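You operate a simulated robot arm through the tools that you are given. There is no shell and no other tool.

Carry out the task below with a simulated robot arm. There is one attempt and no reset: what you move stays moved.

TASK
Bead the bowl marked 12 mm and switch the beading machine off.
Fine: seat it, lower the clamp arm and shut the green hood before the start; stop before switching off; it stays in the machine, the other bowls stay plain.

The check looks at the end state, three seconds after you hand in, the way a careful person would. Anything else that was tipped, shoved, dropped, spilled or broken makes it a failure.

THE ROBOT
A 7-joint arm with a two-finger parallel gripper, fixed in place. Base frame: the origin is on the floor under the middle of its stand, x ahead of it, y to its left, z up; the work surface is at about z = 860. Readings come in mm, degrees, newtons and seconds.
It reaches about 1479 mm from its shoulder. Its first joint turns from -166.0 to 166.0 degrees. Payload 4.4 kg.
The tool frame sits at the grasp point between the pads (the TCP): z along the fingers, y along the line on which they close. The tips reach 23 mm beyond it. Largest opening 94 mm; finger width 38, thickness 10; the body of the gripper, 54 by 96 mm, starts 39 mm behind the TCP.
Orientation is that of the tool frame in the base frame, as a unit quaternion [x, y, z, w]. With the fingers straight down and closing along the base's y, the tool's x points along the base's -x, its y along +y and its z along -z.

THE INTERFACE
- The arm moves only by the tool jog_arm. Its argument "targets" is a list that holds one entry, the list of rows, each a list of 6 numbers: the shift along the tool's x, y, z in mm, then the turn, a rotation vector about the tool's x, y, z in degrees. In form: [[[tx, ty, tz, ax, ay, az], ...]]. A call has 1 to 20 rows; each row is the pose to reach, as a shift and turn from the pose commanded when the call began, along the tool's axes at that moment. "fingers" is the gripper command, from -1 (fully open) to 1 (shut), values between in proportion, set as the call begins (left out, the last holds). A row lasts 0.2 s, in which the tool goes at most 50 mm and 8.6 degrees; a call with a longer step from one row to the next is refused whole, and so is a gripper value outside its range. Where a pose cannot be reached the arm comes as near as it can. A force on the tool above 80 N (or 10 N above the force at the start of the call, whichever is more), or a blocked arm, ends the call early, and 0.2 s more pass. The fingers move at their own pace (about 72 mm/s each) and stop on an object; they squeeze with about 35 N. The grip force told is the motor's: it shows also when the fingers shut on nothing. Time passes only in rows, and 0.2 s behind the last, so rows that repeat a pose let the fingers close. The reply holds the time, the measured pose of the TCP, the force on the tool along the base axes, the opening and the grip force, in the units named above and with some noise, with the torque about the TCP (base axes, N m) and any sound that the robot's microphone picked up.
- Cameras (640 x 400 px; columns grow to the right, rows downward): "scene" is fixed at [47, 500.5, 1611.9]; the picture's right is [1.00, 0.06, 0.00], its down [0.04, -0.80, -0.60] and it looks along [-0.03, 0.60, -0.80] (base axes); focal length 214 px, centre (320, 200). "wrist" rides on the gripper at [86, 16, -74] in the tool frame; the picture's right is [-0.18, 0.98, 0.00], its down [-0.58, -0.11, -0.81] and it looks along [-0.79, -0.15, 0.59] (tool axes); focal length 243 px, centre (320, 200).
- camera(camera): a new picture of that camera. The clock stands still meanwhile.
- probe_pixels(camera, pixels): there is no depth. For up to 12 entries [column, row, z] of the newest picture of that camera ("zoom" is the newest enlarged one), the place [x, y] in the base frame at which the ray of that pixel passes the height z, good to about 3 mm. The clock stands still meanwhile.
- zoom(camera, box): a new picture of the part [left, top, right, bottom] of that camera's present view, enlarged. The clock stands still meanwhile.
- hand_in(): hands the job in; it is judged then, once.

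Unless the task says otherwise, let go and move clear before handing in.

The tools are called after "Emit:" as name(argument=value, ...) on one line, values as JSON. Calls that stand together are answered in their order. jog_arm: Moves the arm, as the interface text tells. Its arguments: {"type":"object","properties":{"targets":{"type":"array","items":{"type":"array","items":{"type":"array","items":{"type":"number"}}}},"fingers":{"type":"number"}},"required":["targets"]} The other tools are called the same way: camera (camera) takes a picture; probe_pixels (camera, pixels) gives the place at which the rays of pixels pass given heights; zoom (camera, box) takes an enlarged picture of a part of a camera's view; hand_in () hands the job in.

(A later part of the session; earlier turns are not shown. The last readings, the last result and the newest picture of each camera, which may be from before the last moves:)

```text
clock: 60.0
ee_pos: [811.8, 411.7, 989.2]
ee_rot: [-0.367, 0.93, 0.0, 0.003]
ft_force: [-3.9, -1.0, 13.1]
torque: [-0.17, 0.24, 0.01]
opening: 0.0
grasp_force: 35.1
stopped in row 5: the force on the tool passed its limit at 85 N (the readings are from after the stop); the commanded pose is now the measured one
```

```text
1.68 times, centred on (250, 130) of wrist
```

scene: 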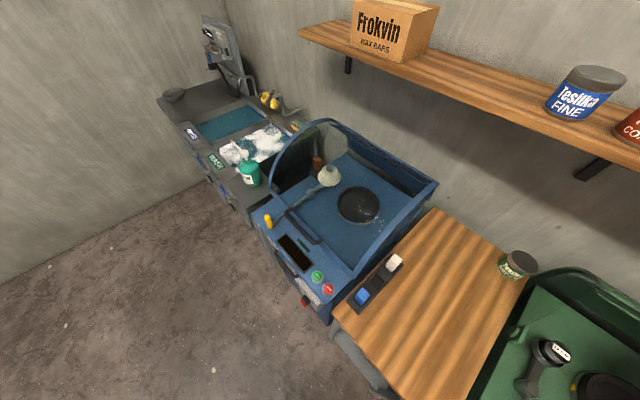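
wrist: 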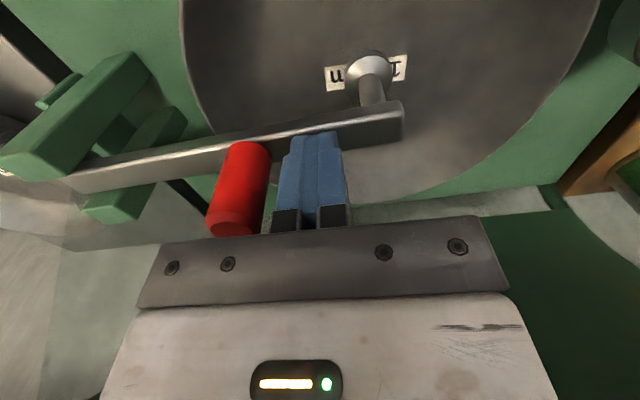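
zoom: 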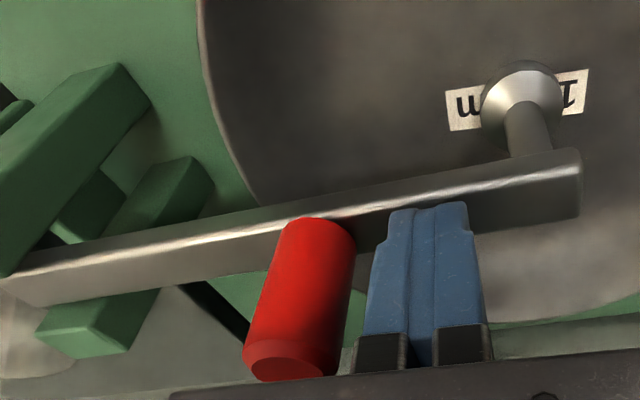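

A firm stop (85 N peak) at this height means the clamp arm is fully down, with its pad on the bowl's centre at zoom (515,95). I'll rise clear.

Emit:
jog_arm(targets=[[[0, 0, -10, 0, 0, 0], [0, 0, -40, 0, 0, 0], [0, 0, -80, 0, 0, 0], [0, 0, -120, 0, 0, 0], [20, 0, -160, 0, 0, 0], [50, 0, -195, 0, 0, 0], [80, 0, -230, 0, 0, 0], [110, 0, -265, 0, 0, 0], [110, 0, -265, 0, 0, 0]]])

Emit:
camera(camera="wrist")

Emit:
zoom(camera="wrist", box=[180, 0, 480, 220])

```text
clock: 62.0
ee_pos: [730.6, 336.6, 1250.9]
ee_rot: [-0.366, 0.931, 0.0, 0.003]
ft_force: [0.5, 0.6, -0.7]
torque: [0.02, -0.01, -0.04]
opening: 0.0
grasp_force: 34.4
```

```text
taken
```

wrist: 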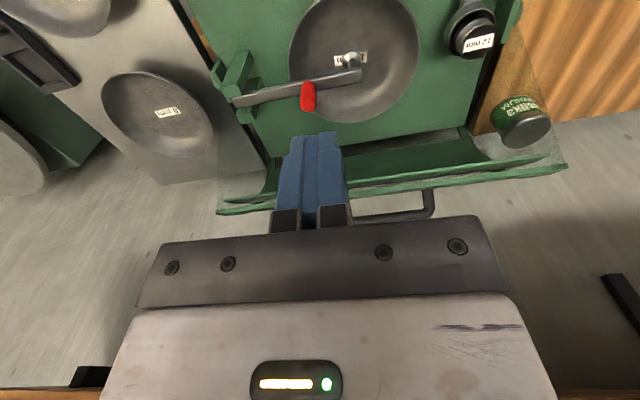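

```text
1.82 times, centred on (330, 110) of wrist
```

zoom: 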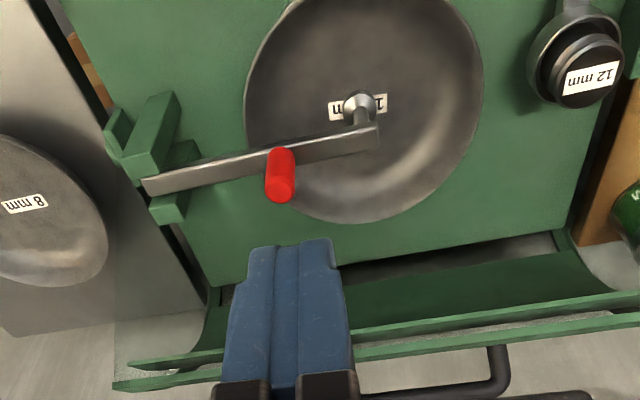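

The clamp arm lies across with its pad on the bowl centre. Next is the hood, open behind the machine with its black handle at about (430,200). I'll go up for a better view of it.

Emit:
jog_arm(targets=[[[10, 30, -30, 0, 0, 0], [20, 60, -60, 0, 0, 0], [30, 90, -90, 0, 0, 0], [40, 120, -120, 0, 0, 0], [50, 150, -150, 0, 0, 0], [50, 150, -150, 0, 0, 0]]])

Emit:
camera(camera="wrist")

Emit:
zoom(camera="wrist", box=[120, 60, 440, 240])

```text
clock: 63.4
ee_pos: [591.2, 409.9, 1401.7]
ee_rot: [-0.367, 0.93, 0.0, 0.003]
ft_force: [-0.5, 0.4, -0.1]
torque: [0.0, 0.01, 0.02]
opening: 0.1
grasp_force: 35.0
```

```text
taken
```

wrist: 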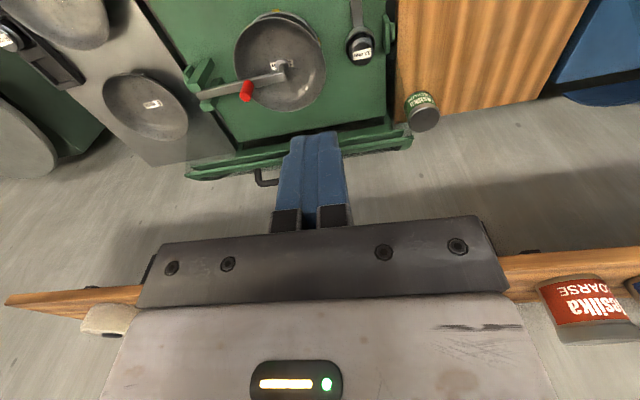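

```text
2.00 times, centred on (280, 150) of wrist
```

zoom: 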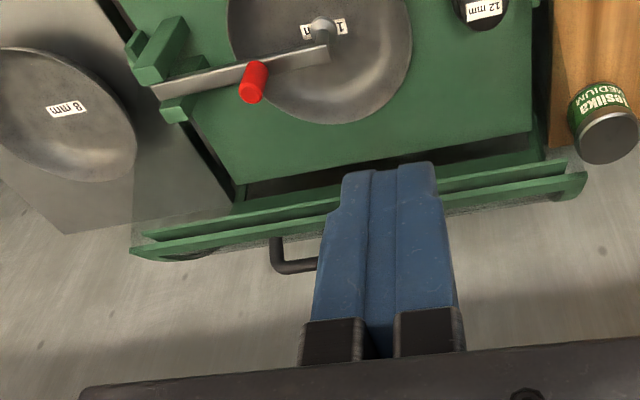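

The fingers hide the handle, so I'll open them and take a second view from the right side for triangulation.

Emit:
jog_arm(targets=[[[-20, -40, 10, 0, 0, 0], [-40, -80, 20, 0, 0, 0], [-60, -120, 30, 0, 0, 0], [-80, -160, 40, 0, 0, 0], [-100, -200, 50, 0, 0, 0], [-120, -240, 60, 0, 0, 0], [-120, -240, 60, 0, 0, 0]]], fingers=-1)

Emit:
camera(camera="wrist")

Emit:
zoom(camera="wrist", box=[240, 60, 560, 240])

```text
clock: 65.0
ee_pos: [841.2, 316.7, 1340.4]
ee_rot: [-0.366, 0.931, 0.0, 0.002]
ft_force: [0.8, -0.5, -1.0]
torque: [0.03, 0.03, 0.03]
opening: 94.1
grasp_force: 0.1
```

```text
taken
```

wrist: 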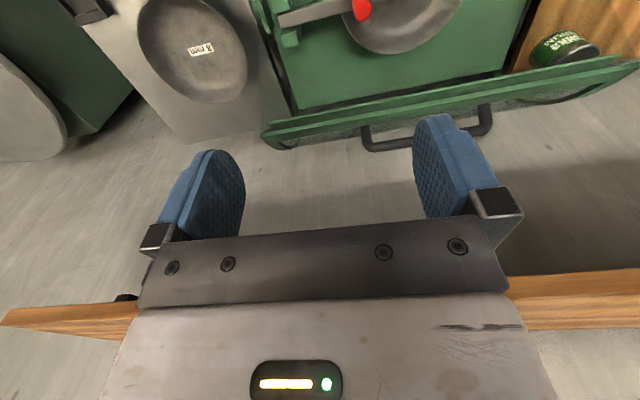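

```text
2.00 times, centred on (400, 150) of wrist
```

zoom: 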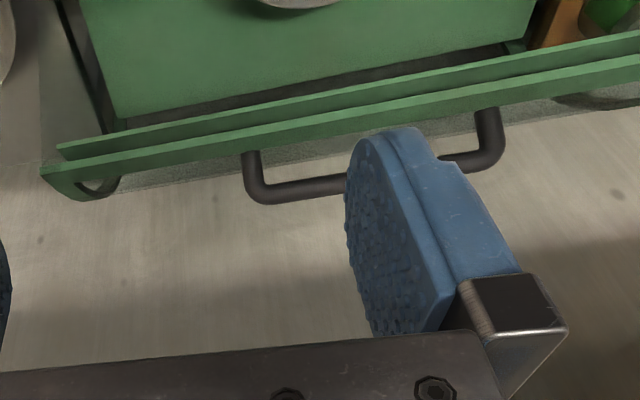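

Triangulating the two views: the hood is a visor pivoting about v ≈ 0, z ≈ 875 (machine yaw really 45°), lip now at v ≈ 95, z ≈ 1100, and the handle bar is centred near (887,537,1120), spanning ±87 mm. I'll turn the tool to yaw −45° and hover vertically above the bar, keeping clear of the wall shelf.

Emit:
jog_arm(targets=[[[-16.7, 11.8, 10.9, 0, 0, 8], [-33.5, 23.6, 21.9, 0, 0, 16], [-50.2, 35.4, 32.8, 0, 0, 24], [-67, 47.2, 43.8, 0, 0, 32], [-83.7, 59, 54.7, 0, 0, 40], [-100.4, 70.9, 65.7, 0, 0, 48], [-117.2, 82.7, 76.6, 0, 0, 56], [-133.9, 94.5, 87.6, 0, 0, 64], [-150.6, 106.3, 98.5, 0, 0, 72], [-167.4, 118.1, 109.5, 0, 0, 80], [-184.1, 129.9, 120.4, 0, 0, 88], [-184.1, 129.9, 120.4, 0, 0, 88]]], fingers=0.15)

Emit:
camera(camera="wrist")

Emit:
camera(camera="scene")

```text
clock: 66.7
ee_pos: [868.0, 454.3, 1267.3]
ee_rot: [0.118, 0.993, -0.001, -0.001]
ft_force: [-78.4, -51.8, -9.1]
torque: [3.88, -6.26, 1.27]
opening: 39.9
grasp_force: 0.1
stopped in row 8: the force on the tool passed its limit at 189 N (the readings are from after the stop); the commanded pose is now the measured one
```

```text
taken
```

wrist: 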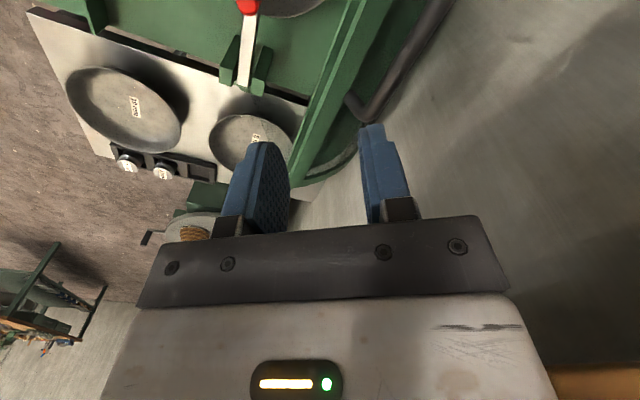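

```text
taken
```

scene: 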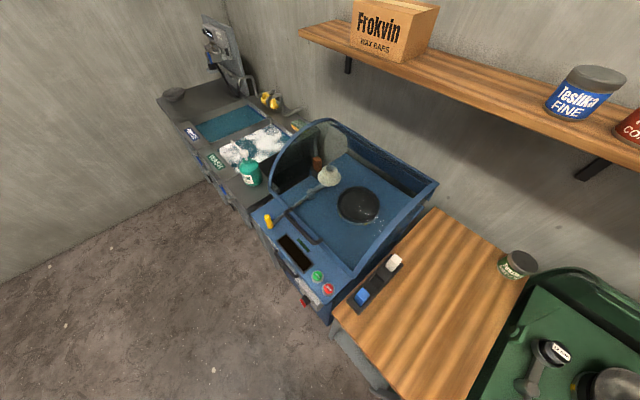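

A collision: the gripper body struck something at about v ≈ 115, z ≈ 1345 — that is the shelf's front edge, which sits nearer than I estimated. I'll back straight off toward the front before anything else.

Emit:
jog_arm(targets=[[[10, -17, 0, 0, 0, 0], [21, -34, 0, 0, 0, 0], [36, -60, 0, 0, 0, 0], [52, -85, 0, 0, 0, 0], [52, -85, 0, 0, 0, 0]]])

Emit:
camera(camera="wrist")

Emit:
camera(camera="scene")

Emit:
zoom(camera="scene", box=[480, 0, 640, 200])

```text
clock: 67.9
ee_pos: [798.7, 383.6, 1264.1]
ee_rot: [0.119, 0.993, -0.001, 0.0]
ft_force: [0.2, 0.3, 0.5]
torque: [-0.02, -0.01, -0.03]
opening: 39.8
grasp_force: 0.1
```

```text
taken
```

wrist: 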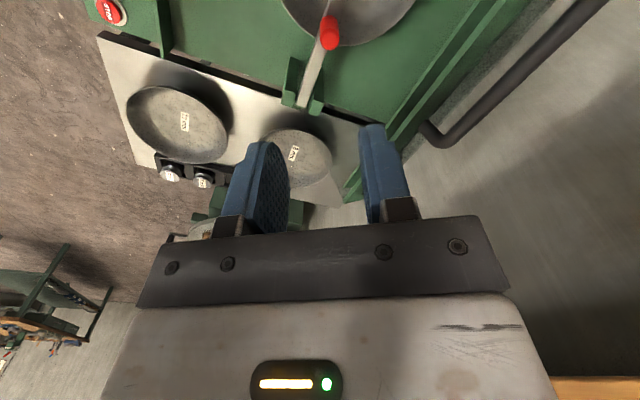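

```text
taken
```

scene: 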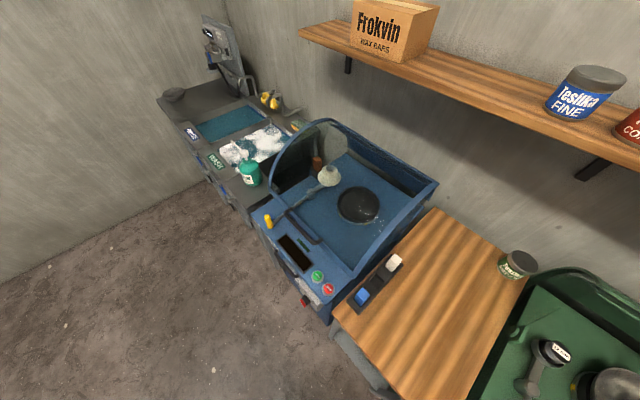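

```text
2.00 times, centred on (560, 100) of scene
```

zoom: 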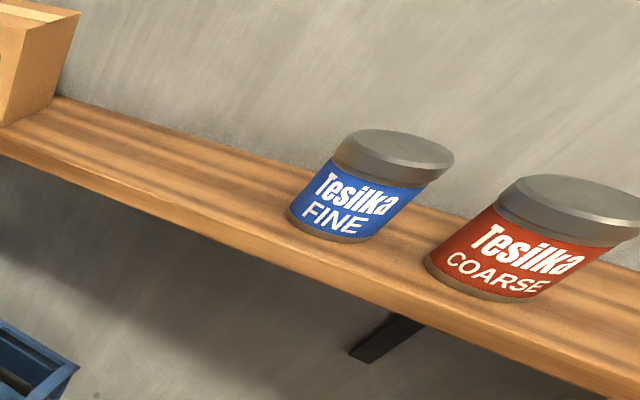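

The shelf's cans are undisturbed, and re-checking the views puts the shelf's lower front edge at v ≈ 111, z ≈ 1347. I'll approach the handle from the front with the tool leaning 40°, staying below and in front of the shelf; first rotate over the deck.

Emit:
jog_arm(targets=[[[3.5, 6.9, 4.9, -5.6, -1.6, 4.3], [7, 13.7, 9.7, -11.1, -3.1, 8.6], [10.5, 20.6, 14.6, -16.7, -4.7, 12.9], [14, 27.5, 19.4, -22.3, -6.3, 17.3], [17.5, 34.4, 24.3, -27.9, -7.9, 21.6], [21, 41.2, 29.1, -33.4, -9.4, 25.9], [24.5, 48.1, 34, -39, -11, 30.2], [24.5, 48.1, 34, -39, -11, 30.2]]])

Emit:
camera(camera="wrist")

```text
clock: 69.7
ee_pos: [786.9, 437.4, 1232.3]
ee_rot: [0.36, 0.868, 0.316, 0.132]
ft_force: [-0.2, 0.2, 0.5]
torque: [0.0, -0.01, -0.01]
opening: 39.9
grasp_force: 0.0
```

```text
taken
```

wrist: 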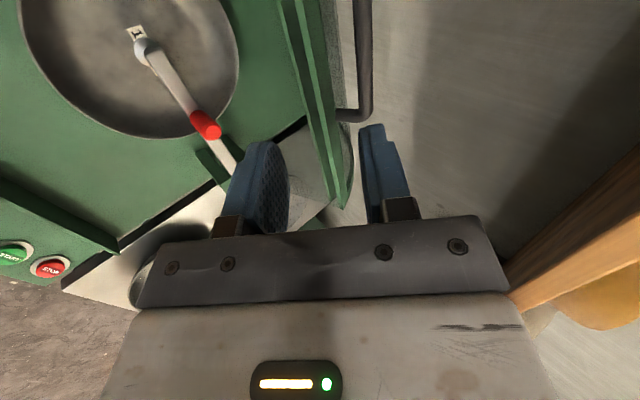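

The bar is visible at (363,50) and its position checks out at v ≈ 143, z ≈ 1121. I'll move to a standoff 100 mm short of it along the tool axis.

Emit:
jog_arm(targets=[[[0, 9, 19, 0, 0, 0], [0, 18.4, 38.5, 0, 0, 0], [0, 27.5, 57.8, 0, 0, 0], [0, 36.7, 77, 0, 0, 0], [0, 36.7, 77, 0, 0, 0]]])

Emit:
camera(camera="wrist")

Emit:
zoom(camera="wrist", box=[220, 0, 460, 220])

```text
clock: 70.9
ee_pos: [840.7, 494.0, 1196.8]
ee_rot: [0.36, 0.868, 0.316, 0.131]
ft_force: [-0.2, 0.5, 0.0]
torque: [-0.03, 0.01, 0.01]
opening: 40.0
grasp_force: 0.0
```

```text
taken
```

wrist: 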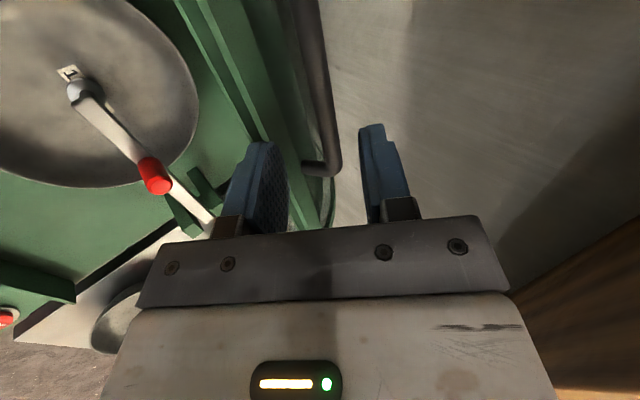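

```text
1.82 times, centred on (340, 110) of wrist
```

zoom: 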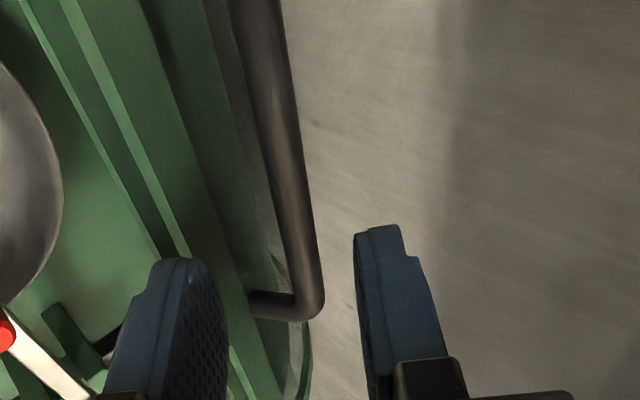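

The bar's predicted crossing (320,80) coincides with where it appears, so the alignment is good. I'll advance 60 mm, then check.

Emit:
jog_arm(targets=[[[0, 0, 15, 0, 0, 0], [0, 0, 30, 0, 0, 0], [0, 0, 45, 0, 0, 0], [0, 0, 60, 0, 0, 0], [0, 0, 60, 0, 0, 0]]])

Emit:
camera(camera="wrist")

Emit:
zoom(camera="wrist", box=[200, 0, 440, 220])

```text
clock: 72.1
ee_pos: [869.0, 521.8, 1150.0]
ee_rot: [0.361, 0.868, 0.315, 0.132]
ft_force: [0.3, 1.1, 0.2]
torque: [0.01, 0.02, 0.01]
opening: 39.9
grasp_force: 0.2
```

```text
taken
```

wrist: 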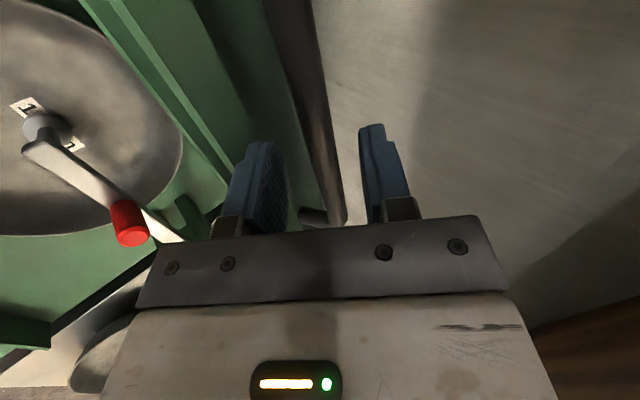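

```text
1.82 times, centred on (320, 110) of wrist
```

zoom: 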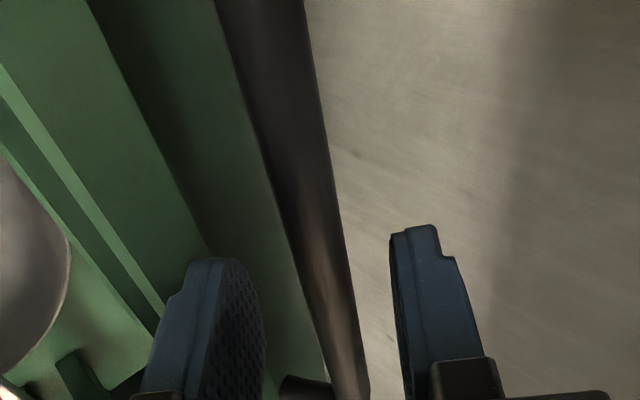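

The bar runs between the fingers. I'll advance the final 33 mm.

Emit:
jog_arm(targets=[[[0, 0, 11, 0, 0, 0], [0, 0, 22, 0, 0, 0], [0, 0, 33, 0, 0, 0], [0, 0, 33, 0, 0, 0]]])

Emit:
zoom(camera="wrist", box=[200, 40, 440, 240])

```text
clock: 73.1
ee_pos: [881.7, 535.7, 1124.7]
ee_rot: [0.36, 0.868, 0.316, 0.131]
ft_force: [-0.2, 0.6, -0.6]
torque: [-0.03, -0.03, -0.02]
opening: 40.2
grasp_force: 0.0
```

```text
2.00 times, centred on (320, 140) of wrist
```

zoom: 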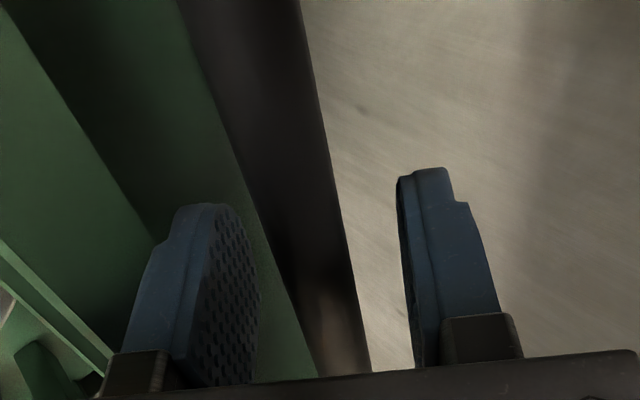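

Bar is squarely between the pads with no contact force. I'll close the grip on it.

Emit:
jog_arm(targets=[[[0, 0, 0, 0, 0, 0], [0, 0, 0, 0, 0, 0], [0, 0, 0, 0, 0, 0], [0, 0, 0, 0, 0, 0]]], fingers=1)

Emit:
zoom(camera="wrist", box=[200, 40, 440, 240])

```text
clock: 74.1
ee_pos: [883.8, 536.1, 1124.3]
ee_rot: [0.36, 0.868, 0.316, 0.132]
ft_force: [-6.9, -6.3, -2.5]
torque: [-0.79, -0.78, 1.16]
opening: 15.7
grasp_force: 44.8
```

```text
2.00 times, centred on (320, 140) of wrist
```

zoom: 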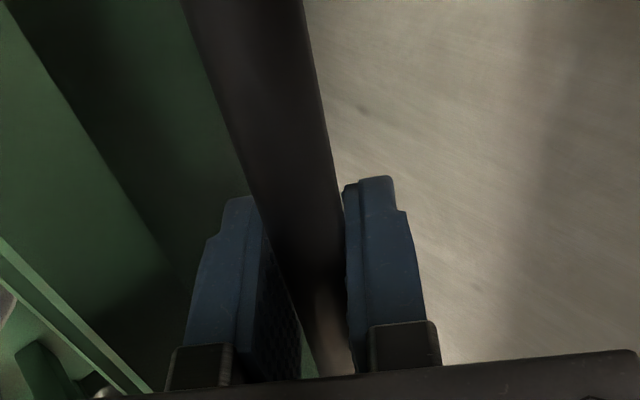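

The grip closed on the bar at 15.7 mm. I'll start swinging the hood along its arc (radius ≈ 284 mm about v=0, z=875), first 15° to check the forces.

Emit:
jog_arm(targets=[[[0, -4.7, -12, -0.7, 0, 0], [0, -9.8, -23.8, -1.4, 0, 0], [0, -15.3, -35, -2.1, 0, 0], [0, -21.2, -45.8, -2.9, 0, 0], [0, -27.7, -56.5, -3.6, 0, 0], [0, -34.6, -66.6, -4.3, 0, 0], [0, -34.6, -66.6, -4.3, 0, 0]]])

Emit:
camera(camera="wrist")

```text
clock: 75.7
ee_pos: [834.3, 488.3, 1153.4]
ee_rot: [0.355, 0.855, 0.348, 0.145]
ft_force: [-7.5, 17.5, 8.7]
torque: [-0.54, -0.47, 1.2]
opening: 15.6
grasp_force: 45.4
```

```text
taken
```

wrist: 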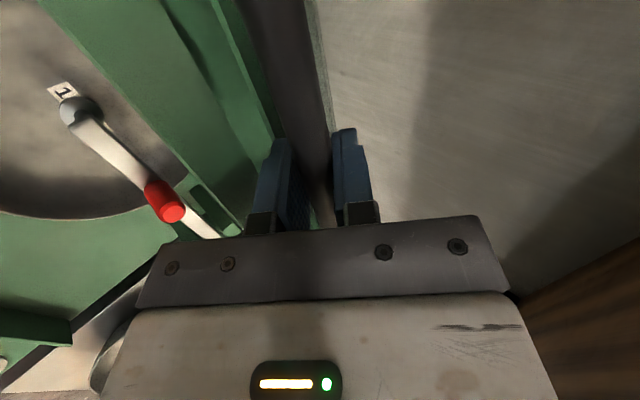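

The hood follows smoothly with moderate forces. I'll continue over the top to about 120°, easing 2 mm sideways to relieve the side load.

Emit:
jog_arm(targets=[[[1, -13.5, -20.8, -1.4, 0, 0], [2, -28.9, -40.2, -2.9, 0, 0], [2, -45.8, -58.2, -4.3, 0, 0], [2, -64.4, -74.9, -5.7, 0, 0], [2, -84.1, -89.7, -7.1, 0, 0], [2, -105.2, -102.7, -8.6, 0, 0], [2, -127.3, -113.8, -10, 0, 0], [2, -150.3, -123, -11.4, 0, 0], [2, -174, -130.2, -12.9, 0, 0], [2, -174, -130.2, -12.9, 0, 0]]])

Emit:
camera(camera="wrist")

Emit:
camera(camera="scene")

```text
clock: 77.9
ee_pos: [679.2, 334.6, 1122.7]
ee_rot: [0.336, 0.811, 0.442, 0.185]
ft_force: [7.9, -32.6, 32.2]
torque: [-0.45, -0.46, 0.34]
opening: 15.9
grasp_force: 45.1
```

```text
taken
```

wrist: 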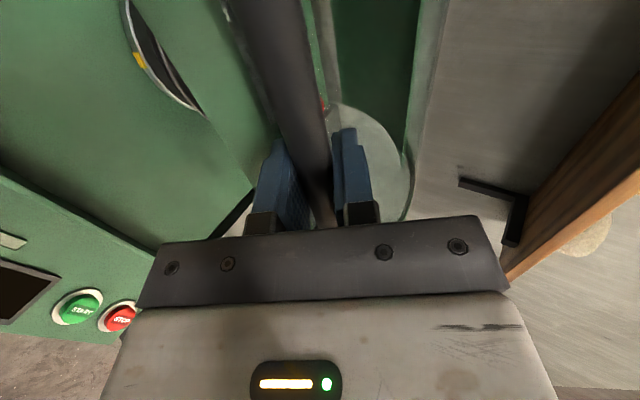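

```text
taken
```

scene: 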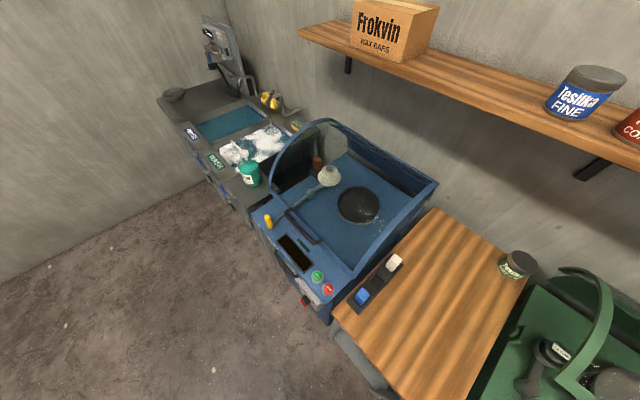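

The hood is over the top at ~120° (its arc shows in the scene at (595,330)). The side and radial loads suggest small offsets, so I'll correct by 1.2 mm sideways and 2 mm outward, and continue to ~150°.

Emit:
jog_arm(targets=[[[-0.6, -10.6, -6.5, -0.7, 0, 0], [-1.2, -21.7, -12.2, -1.4, 0, 0], [-1.2, -45.2, -20.5, -2.9, 0, 0], [-1.2, -69.4, -26.9, -4.3, 0, 0], [-1.2, -94.1, -31.1, -5.7, 0, 0], [-1.2, -118.9, -33.2, -7.1, 0, 0], [-1.2, -143.9, -33.1, -8.6, 0, 0], [-1.2, -143.9, -33.1, -8.6, 0, 0]]])

Emit:
camera(camera="wrist")

Emit:
camera(camera="scene")

```text
clock: 79.7
ee_pos: [606.6, 259.4, 1020.7]
ee_rot: [0.323, 0.775, 0.501, 0.208]
ft_force: [26.8, 25.3, -21.7]
torque: [-0.16, -0.19, 0.06]
opening: 15.7
grasp_force: 44.8
```

```text
taken
```

wrist: 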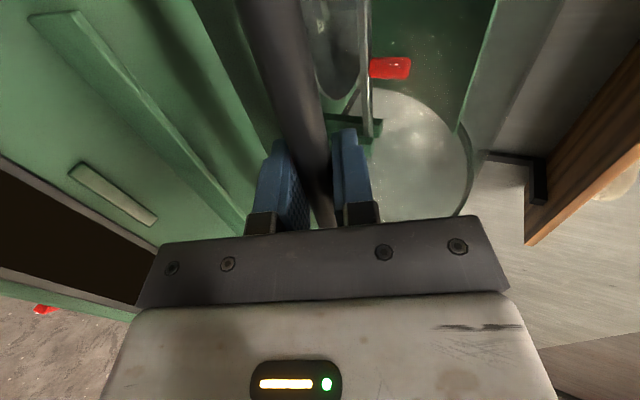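

```text
taken
```

scene: 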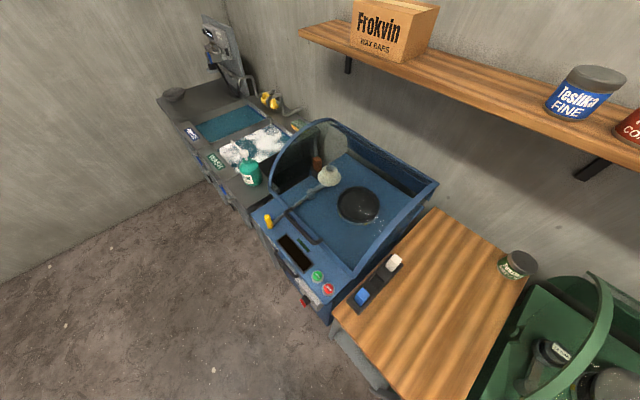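

The radial pull is now inward, so I'll go back to the 284 mm radius and continue in smaller steps to ~157°.

Emit:
jog_arm(targets=[[[0, -7.5, 0.8, -0.5, 0, 0], [0, -15.1, 1, -0.9, 0, 0], [0, -22.5, 0.8, -1.3, 0, 0], [0, -29.9, 0.6, -1.7, 0, 0], [0, -34.9, 0.7, -2, 0, 0], [0, -34.9, 0.7, -2, 0, 0]]])

Emit:
camera(camera="wrist")

```text
clock: 81.1
ee_pos: [597.8, 249.6, 989.4]
ee_rot: [0.318, 0.767, 0.514, 0.215]
ft_force: [-23.3, -33.3, 14.7]
torque: [0.09, 0.08, -0.1]
opening: 15.8
grasp_force: 45.1
```

```text
taken
```

wrist: 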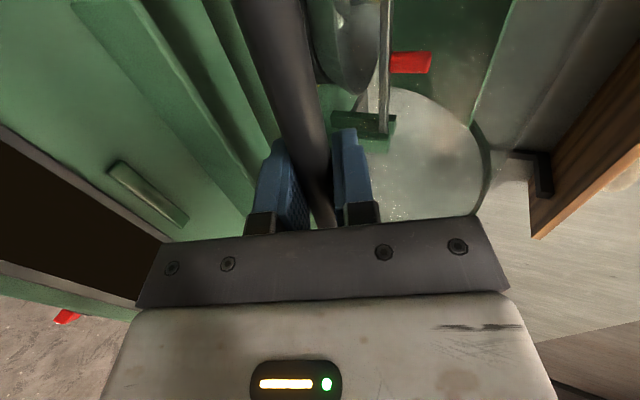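

Radius 285 mm fits best. I'll go on to ~163° and look for the closing stop.

Emit:
jog_arm(targets=[[[0, -5, -1, -0.3, 0, 0], [0, -10, -1, -0.6, 0, 0], [0, -15, -1, -0.9, 0, 0], [0, -22.5, -0.5, -1.3, 0, 0], [0, -29.9, 0, -1.7, 0, 0], [0, -29.9, 0, -1.7, 0, 0]]])

Emit:
camera(camera="wrist")

Emit:
zoom(camera="scene", box=[480, 250, 640, 400])

```text
clock: 82.5
ee_pos: [590.3, 243.3, 961.5]
ee_rot: [0.315, 0.759, 0.527, 0.218]
ft_force: [-0.7, 0.8, -1.8]
torque: [0.4, 0.37, 0.55]
opening: 15.9
grasp_force: 44.8
```

```text
taken
```

wrist: 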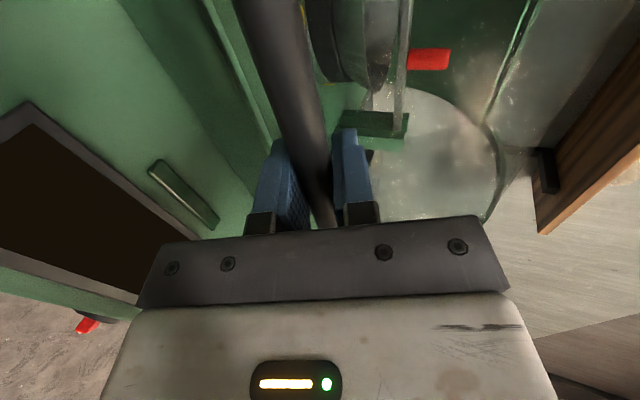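

```text
2.67 times, centred on (560, 325) of scene
```

zoom: 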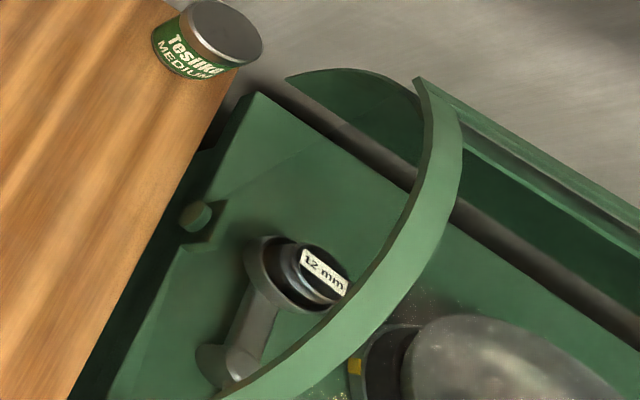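

No load at 163°, so it isn't at the stop yet. I'll continue down slowly.

Emit:
jog_arm(targets=[[[0, -5, 0.4, 0, 0, 0], [0, -10, 0.8, 0, 0, 0], [0, -14.9, 1.3, 0, 0, 0], [0, -14.9, 1.3, 0, 0, 0]]])

Emit:
camera(camera="wrist")

```text
clock: 83.5
ee_pos: [587.7, 241.7, 953.2]
ee_rot: [0.313, 0.758, 0.528, 0.22]
ft_force: [20.2, 36.1, 41.7]
torque: [0.51, 0.7, -0.02]
opening: 15.7
grasp_force: 45.0
```

```text
taken
```

wrist: 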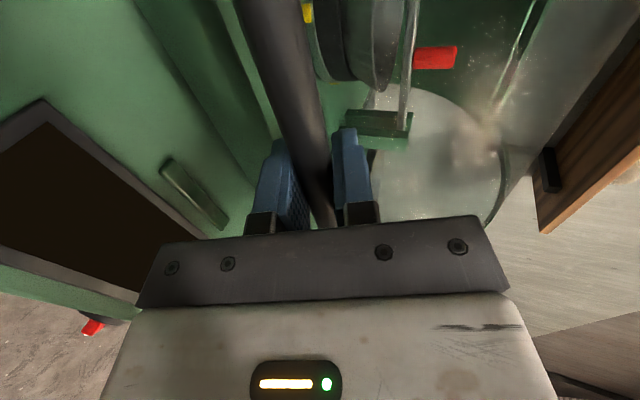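

The load has risen to 42 N upward at the point where the lip reaches the front sill (α ≈ 165°), so the hood is at its closed stop. I'll relieve the push and open the fingers.

Emit:
jog_arm(targets=[[[0, 3, 0, 0, 0, 0], [0, 5, 0, 0, 0, 0], [0, 5, 0, 0, 0, 0]]])

Emit:
jog_arm(targets=[[[0, 0, 0, 0, 0, 0], [0, 0, 0, 0, 0, 0], [0, 0, 0, 0, 0, 0]]], fingers=0.15)

Emit:
camera(camera="wrist")

```text
clock: 84.3
ee_pos: [588.9, 241.1, 952.9]
ee_rot: [0.315, 0.759, 0.527, 0.22]
ft_force: [-2.3, 5.9, 47.6]
torque: [0.26, 0.3, -0.1]
opening: 15.9
grasp_force: 44.8
```

```text
clock: 85.1
ee_pos: [587.6, 242.0, 952.2]
ee_rot: [0.316, 0.759, 0.526, 0.219]
ft_force: [0.1, -0.6, 0.9]
torque: [0.01, -0.05, -0.01]
opening: 39.8
grasp_force: 0.1
```

```text
taken
```

wrist: 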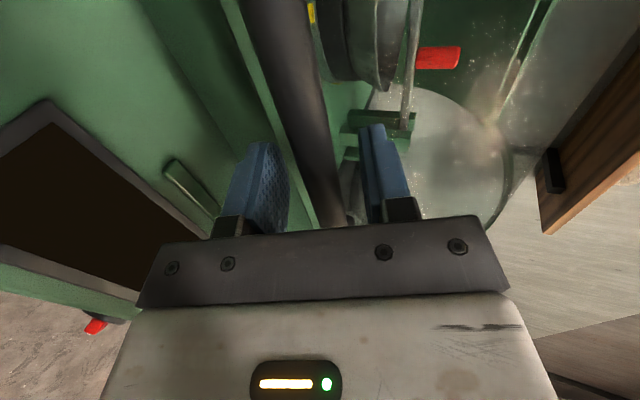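

The bar is free between the open fingers and the hood stays shut. I'll back out along the finger axis.

Emit:
jog_arm(targets=[[[0, 0, -15, 0, 0, 0], [0, 0, -40, 0, 0, 0], [0, 0, -70, 0, 0, 0], [0, 0, -100, 0, 0, 0], [0, 0, -100, 0, 0, 0]]])

Emit:
camera(camera="wrist")

Emit:
camera(camera="scene")

```text
clock: 86.3
ee_pos: [524.2, 171.8, 985.8]
ee_rot: [0.315, 0.759, 0.526, 0.22]
ft_force: [0.4, 0.3, 0.5]
torque: [-0.01, 0.02, 0.04]
opening: 40.1
grasp_force: 0.1
```

```text
taken
```

wrist: 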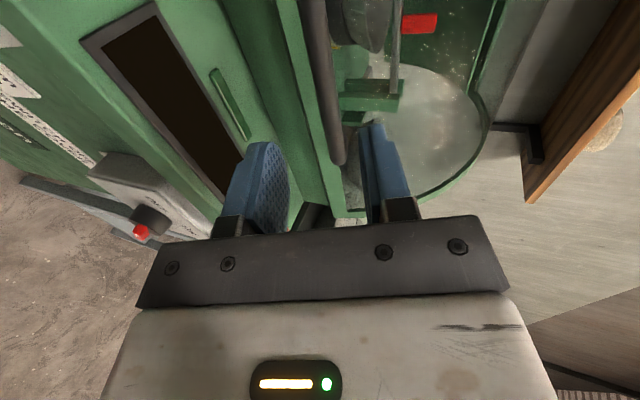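

```text
taken
```

scene: 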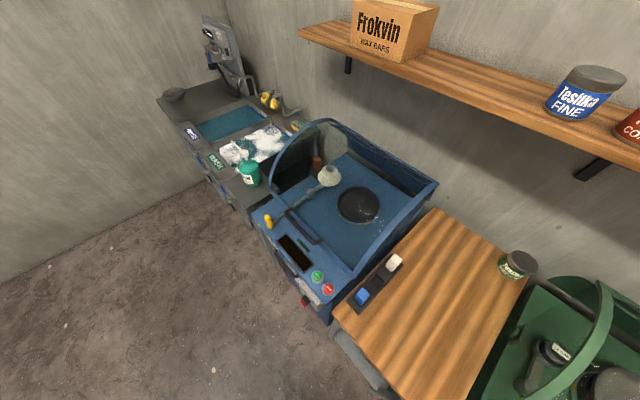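

The hood is shut and the tool is clear. Next is the main switch at about (602,66,728): its pointer is at upper-left (OFF) and ON is upper-right, so it needs a 90° clockwise turn. I'll swing the gripper to point forward with the jaws across the red tongue, in front of the machine.

Emit:
jog_arm(targets=[[[-3.6, -4.2, -5.2, -0.57, -1.38, -7.84], [-7.3, -8.4, -10.4, -1.14, -2.76, -15.7], [-10.9, -12.6, -15.5, -1.71, -4.15, -23.5], [-14.5, -16.8, -20.7, -2.28, -5.53, -31.4], [-18.1, -21, -25.9, -2.85, -6.91, -39.2], [-21.8, -25.2, -31.1, -3.42, -8.29, -47], [-25.4, -29.4, -36.3, -3.99, -9.68, -54.9], [-29, -33.6, -41.5, -4.56, -11.06, -62.7], [-32.7, -37.7, -46.6, -5.14, -12.44, -70.6], [-36.3, -41.9, -51.8, -5.71, -13.82, -78.4], [-39.9, -46.1, -57, -6.28, -15.2, -86.3], [-43.6, -50.3, -62.2, -6.85, -16.6, -94.1], [-47.2, -54.5, -67.4, -7.42, -17.97, -101.9], [-50.8, -58.7, -72.6, -7.99, -19.35, -109.8], [-54.4, -62.9, -77.7, -8.56, -20.74, -117.6], [-58.1, -67.1, -82.9, -9.13, -22.1, -125.5], [-61.7, -71.3, -88.1, -9.7, -23.5, -133.3], [-61.7, -71.3, -88.1, -9.7, -23.5, -133.3]]], fingers=-0.2)

Emit:
camera(camera="wrist")

Emit:
camera(camera="scene")

```text
clock: 90.1
ee_pos: [471.3, 50.3, 979.6]
ee_rot: [-0.503, 0.504, 0.002, 0.702]
ft_force: [1.4, -0.2, 0.1]
torque: [-0.02, 0.0, 0.02]
opening: 56.5
grasp_force: 0.0
out of reach, approached as far as the arm can: row 17, 18
```

```text
taken
```

wrist: 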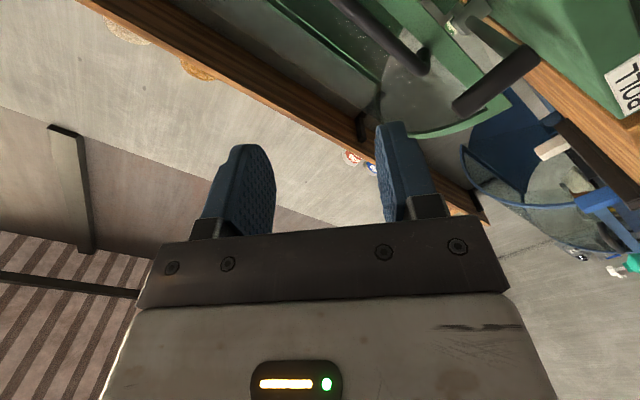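

```text
taken
```

scene: 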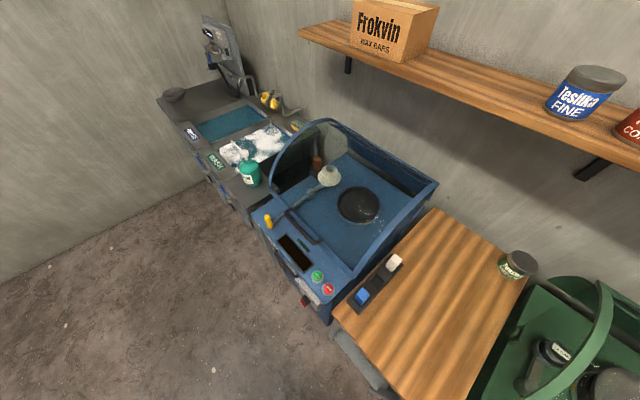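

The orientation is right (tool pointing into the machine, jaws across the tongue) but that spot was slightly out of reach. The target lies farther out and lower, so I'll move toward it at z=850.

Emit:
jog_arm(targets=[[[30, 6.6, 6.6, 0, 0, 0], [60, 13.2, 13.3, 0, 0, 0], [89, 19.9, 19.9, 0, 0, 0], [119, 26.5, 26.6, 0, 0, 0], [149, 33.1, 33.2, 0, 0, 0], [149, 33.1, 33.2, 0, 0, 0]]])

Emit:
camera(camera="wrist")

```text
clock: 91.5
ee_pos: [471.7, 29.0, 977.7]
ee_rot: [-0.503, 0.504, 0.001, 0.702]
ft_force: [-0.1, 0.7, -0.1]
torque: [-0.01, 0.0, -0.02]
opening: 56.5
grasp_force: 0.0
out of reach, approached as far as the arm can: row 1, 2, 3, 4, 5, 6
```

```text
taken
```

wrist: 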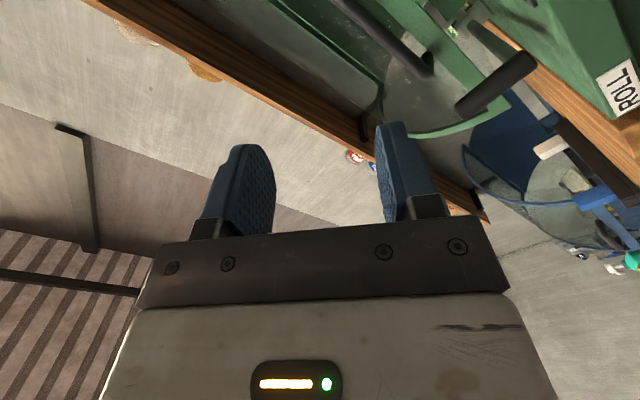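

A joint limit blocks a horizontal approach. I'll instead use closed fingers pointing down-forward (40°) and push the tongue's upper end sideways, which suits the arm; I'll first move to a pose from which I can see the switch closely.

Emit:
jog_arm(targets=[[[16.9, 10.9, 7, -2.2, 5.3, 4.7], [33.8, 21.7, 14, -4.4, 10.5, 9.4], [50.7, 32.6, 21, -6.5, 15.8, 14], [67.6, 43.5, 27.9, -8.7, 21, 18.7], [84.5, 54.3, 34.9, -10.9, 26.3, 23.4], [101.4, 65.2, 41.9, -13.1, 31.5, 28.1], [118.3, 76.1, 48.8, -15.2, 36.8, 32.7], [135.2, 86.9, 55.8, -17.4, 42, 37.4], [152.1, 97.8, 62.8, -19.6, 47.3, 42.1], [152.1, 97.8, 62.8, -19.6, 47.3, 42.1]]], fingers=1)

Emit:
camera(camera="wrist")

Emit:
zoom(camera="wrist", box=[160, 0, 480, 220])

```text
clock: 93.7
ee_pos: [542.9, 44.4, 805.9]
ee_rot: [-0.36, 0.87, 0.129, 0.312]
ft_force: [0.9, 0.8, -0.3]
torque: [-0.03, -0.04, 0.02]
opening: 0.0
grasp_force: 35.2
```

```text
taken
```

wrist: 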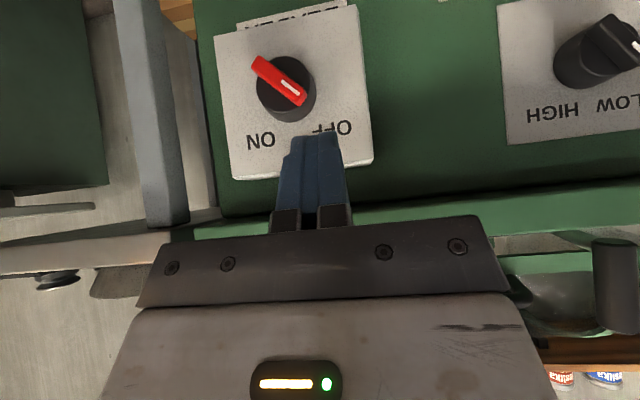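

```text
1.82 times, centred on (320, 110) of wrist
```

zoom: 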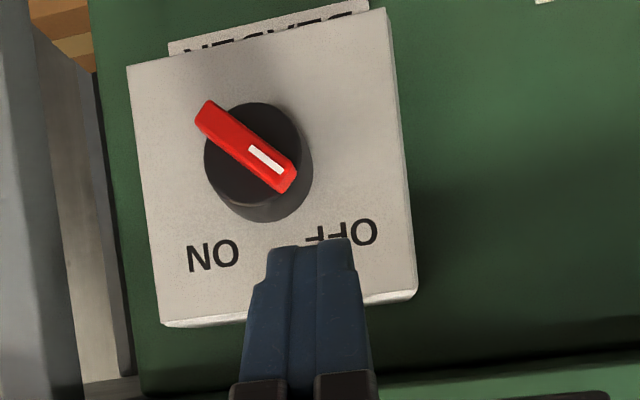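

Excellent frontal view: the red tongue is at about (606,67,728), pointer toward OFF (image lower right). I'll place the closed fingertips to the left (−u) of the tongue's upper end, just in front of the black knob.

Emit:
jog_arm(targets=[[[12, 5, 14, 0, 0, 0], [24, 11, 28, 0, 0, 0], [35, 16, 42.5, 0, 0, 0], [24, 16, 52, 0, 0, 0], [12, 16, 61, 0, 0, 0], [3, 16, 68.9, 0, 0, 0], [3, 16, 68.9, 0, 0, 0]]])

Emit:
camera(camera="wrist")

Emit:
zoom(camera="wrist", box=[180, 60, 420, 240])

```text
clock: 95.3
ee_pos: [561.5, 83.3, 751.2]
ee_rot: [-0.36, 0.87, 0.129, 0.312]
ft_force: [0.5, -0.4, 0.1]
torque: [-0.02, 0.01, 0.02]
opening: 0.3
grasp_force: 35.1
```

```text
taken
```

wrist: 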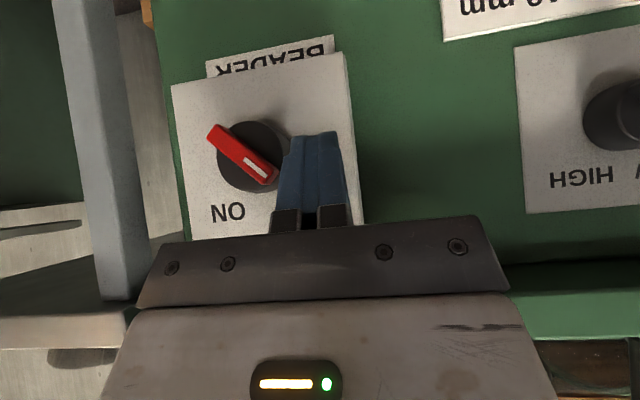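

```text
2.22 times, centred on (300, 150) of wrist
```

zoom: 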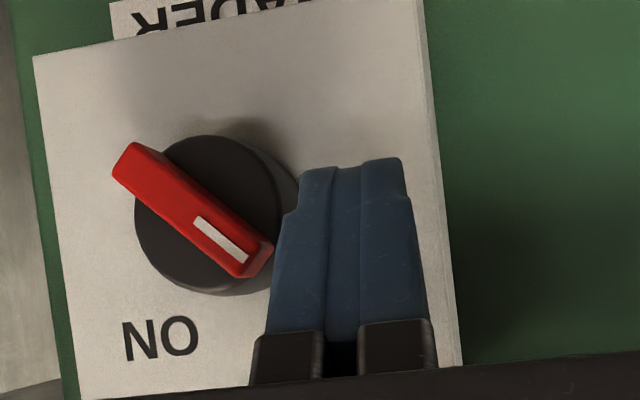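

The box is labelled "BEADER", so this is the right switch. The fingers stand just beside the pointer end; I'll go 6 mm deeper and then push toward ON (image left).

Emit:
jog_arm(targets=[[[-2.3, 0, 1.9, 0, 0, 0], [-4.6, 0, 3.8, 0, 0, 0], [-4.6, 0, 3.8, 0, 0, 0]]])

Emit:
zoom(camera="wrist", box=[180, 60, 420, 240])

```text
clock: 96.1
ee_pos: [565.3, 88.8, 751.0]
ee_rot: [-0.359, 0.87, 0.129, 0.312]
ft_force: [-0.3, -0.3, -0.5]
torque: [-0.01, -0.04, 0.01]
opening: 0.2
grasp_force: 35.1
```

```text
2.22 times, centred on (300, 150) of wrist
```

zoom: 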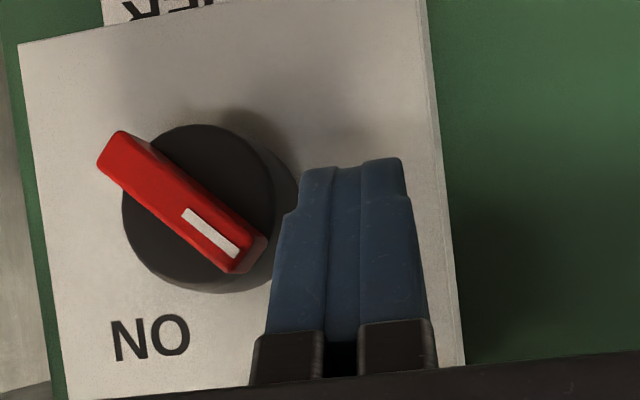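

No contact yet. I'll push sideways 33 mm toward ON in small steps and look.

Emit:
jog_arm(targets=[[[0, -6, 0, 0, 0, 0], [0, -12, 0, 0, 0, 0], [0, -18, 0, 0, 0, 0], [0, -23, 0, 0, 0, 0], [0, -28, 0, 0, 0, 0], [0, -33, 0, 0, 0, 0], [0, -33, 0, 0, 0, 0]]])

Emit:
camera(camera="wrist")

Emit:
zoom(camera="wrist", box=[180, 60, 420, 240])

```text
clock: 96.9
ee_pos: [575.0, 78.9, 752.8]
ee_rot: [-0.361, 0.869, 0.132, 0.312]
ft_force: [-37.8, 14.9, 25.6]
torque: [0.36, 0.35, 0.35]
opening: 0.2
grasp_force: 34.8
stopped in row 4: the force on the tool passed its limit at 104 N (the readings are from after the stop); the commanded pose is now the measured one
```

```text
taken
```

wrist: 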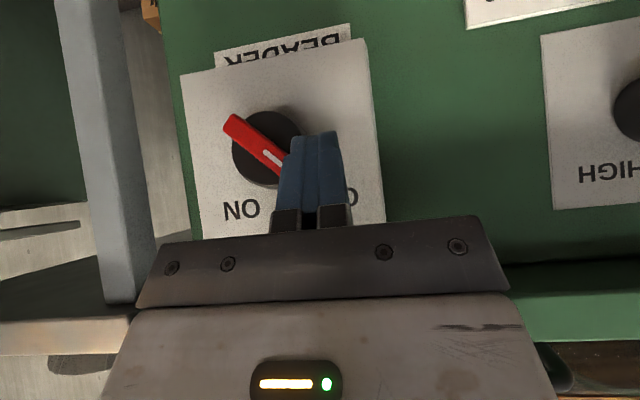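

```text
2.22 times, centred on (300, 150) of wrist
```

zoom: 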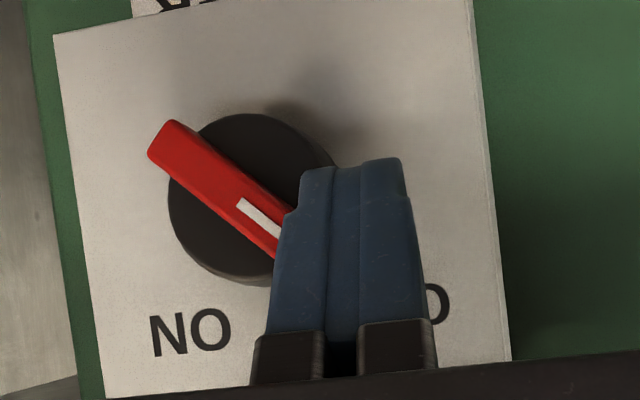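

The push went into the tongue's end face and the knob body, so it jammed (104 N) without turning. I'll retreat and do it in two stages: first push the lower half from the right until the tongue is upright, then push the upper half from the left over to ON.

Emit:
jog_arm(targets=[[[0, 4, 0, 0, 0, 0], [10, 6, -8, 0, 0, 0], [23, 6, -19, 0, 0, 0], [23, -15, -19, 0, 0, 0], [23, -35, -19, 0, 0, 0], [23, -48, -19, 0, 0, 0], [23, -48, -19, 0, 0, 0]]])

Emit:
camera(camera="wrist")

Emit:
zoom(camera="wrist", box=[200, 40, 440, 220])

```text
clock: 98.5
ee_pos: [590.3, 23.2, 750.5]
ee_rot: [-0.361, 0.869, 0.132, 0.312]
ft_force: [-0.2, 0.5, 0.0]
torque: [-0.01, 0.04, 0.02]
opening: 0.0
grasp_force: 35.1
```

```text
taken
```

wrist: 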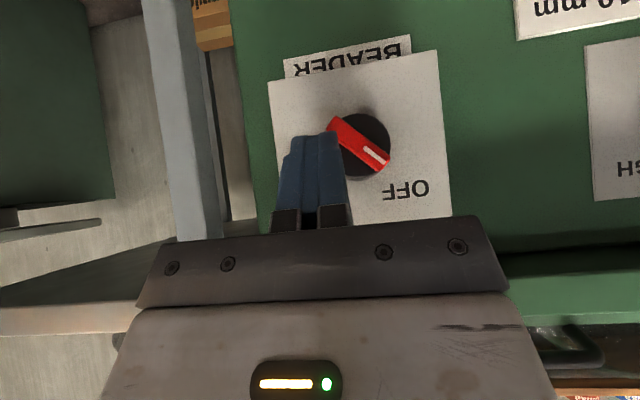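

```text
2.22 times, centred on (320, 130) of wrist
```

zoom: 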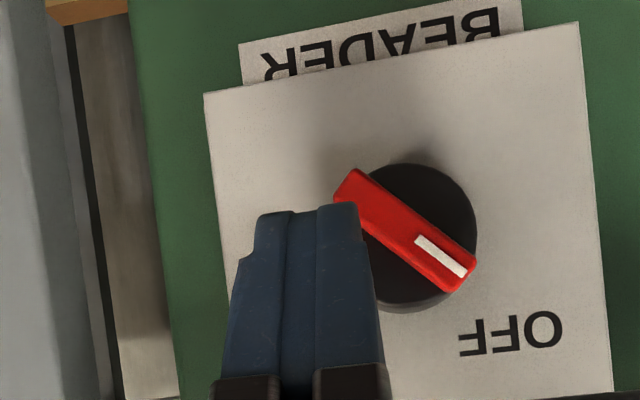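

From this clean view the tongue's front centre triangulates to u ≈ 129, v ≈ −396, z ≈ 731, so I was too deep before and hit the knob body. I'll feel for the black knob face on its free upper-right part to calibrate depth.

Emit:
jog_arm(targets=[[[0, 6, 0, 0, 0, 0], [-4.6, 6, 3.8, 0, 0, 0], [-9.3, 6, 7.6, 0, 0, 0], [-10.8, 6, 8.9, 0, 0, 0], [-12.4, 6, 10.2, 0, 0, 0], [-12.4, 6, 10.2, 0, 0, 0]]])

Emit:
zoom(camera="wrist", box=[200, 40, 440, 220])

```text
clock: 99.8
ee_pos: [596.5, 37.2, 752.3]
ee_rot: [-0.359, 0.87, 0.13, 0.312]
ft_force: [-25.3, -29.2, 16.9]
torque: [0.22, 0.04, 0.0]
opening: 0.0
grasp_force: 35.1
stopped in row 6: the force on the tool passed its limit at 84 N (the readings are from after the stop); the commanded pose is now the measured one
```

```text
2.22 times, centred on (320, 130) of wrist
```

zoom: 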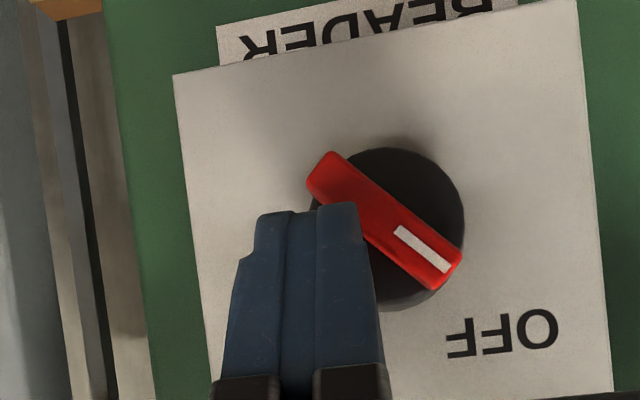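

The contact (v ≈ −416 at the TCP) fits the finger corner touching the black face at v ≈ −387, so I need to stay ~2 mm shallower. I'll go back to the left side of the tongue at that depth and 10 mm above the knob centre.

Emit:
jog_arm(targets=[[[11.6, 0, -9.5, 0, 0, 0], [19.1, 25, -8.4, 0, 0, 0], [19.1, 52, -8.4, 0, 0, 0], [9.8, 52, -0.8, 0, 0, 0], [5.5, 52, 2.8, 0, 0, 0], [5.5, 52, 2.8, 0, 0, 0]]])

Emit:
zoom(camera="wrist", box=[180, 60, 420, 240])

```text
clock: 101.2
ee_pos: [559.6, 72.7, 745.3]
ee_rot: [-0.36, 0.87, 0.13, 0.312]
ft_force: [0.2, 0.1, -0.2]
torque: [0.0, -0.04, -0.03]
opening: 0.1
grasp_force: 34.9
```

```text
2.22 times, centred on (300, 150) of wrist
```

zoom: 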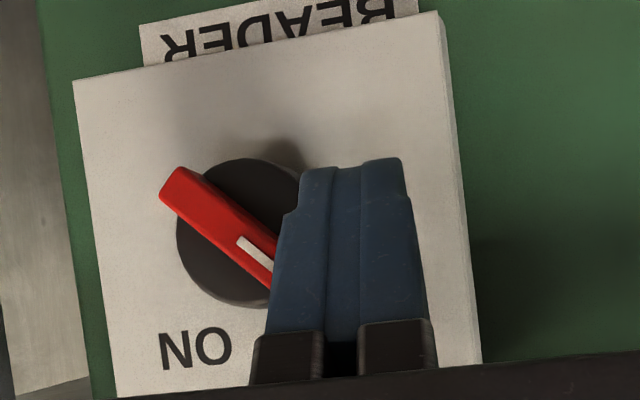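

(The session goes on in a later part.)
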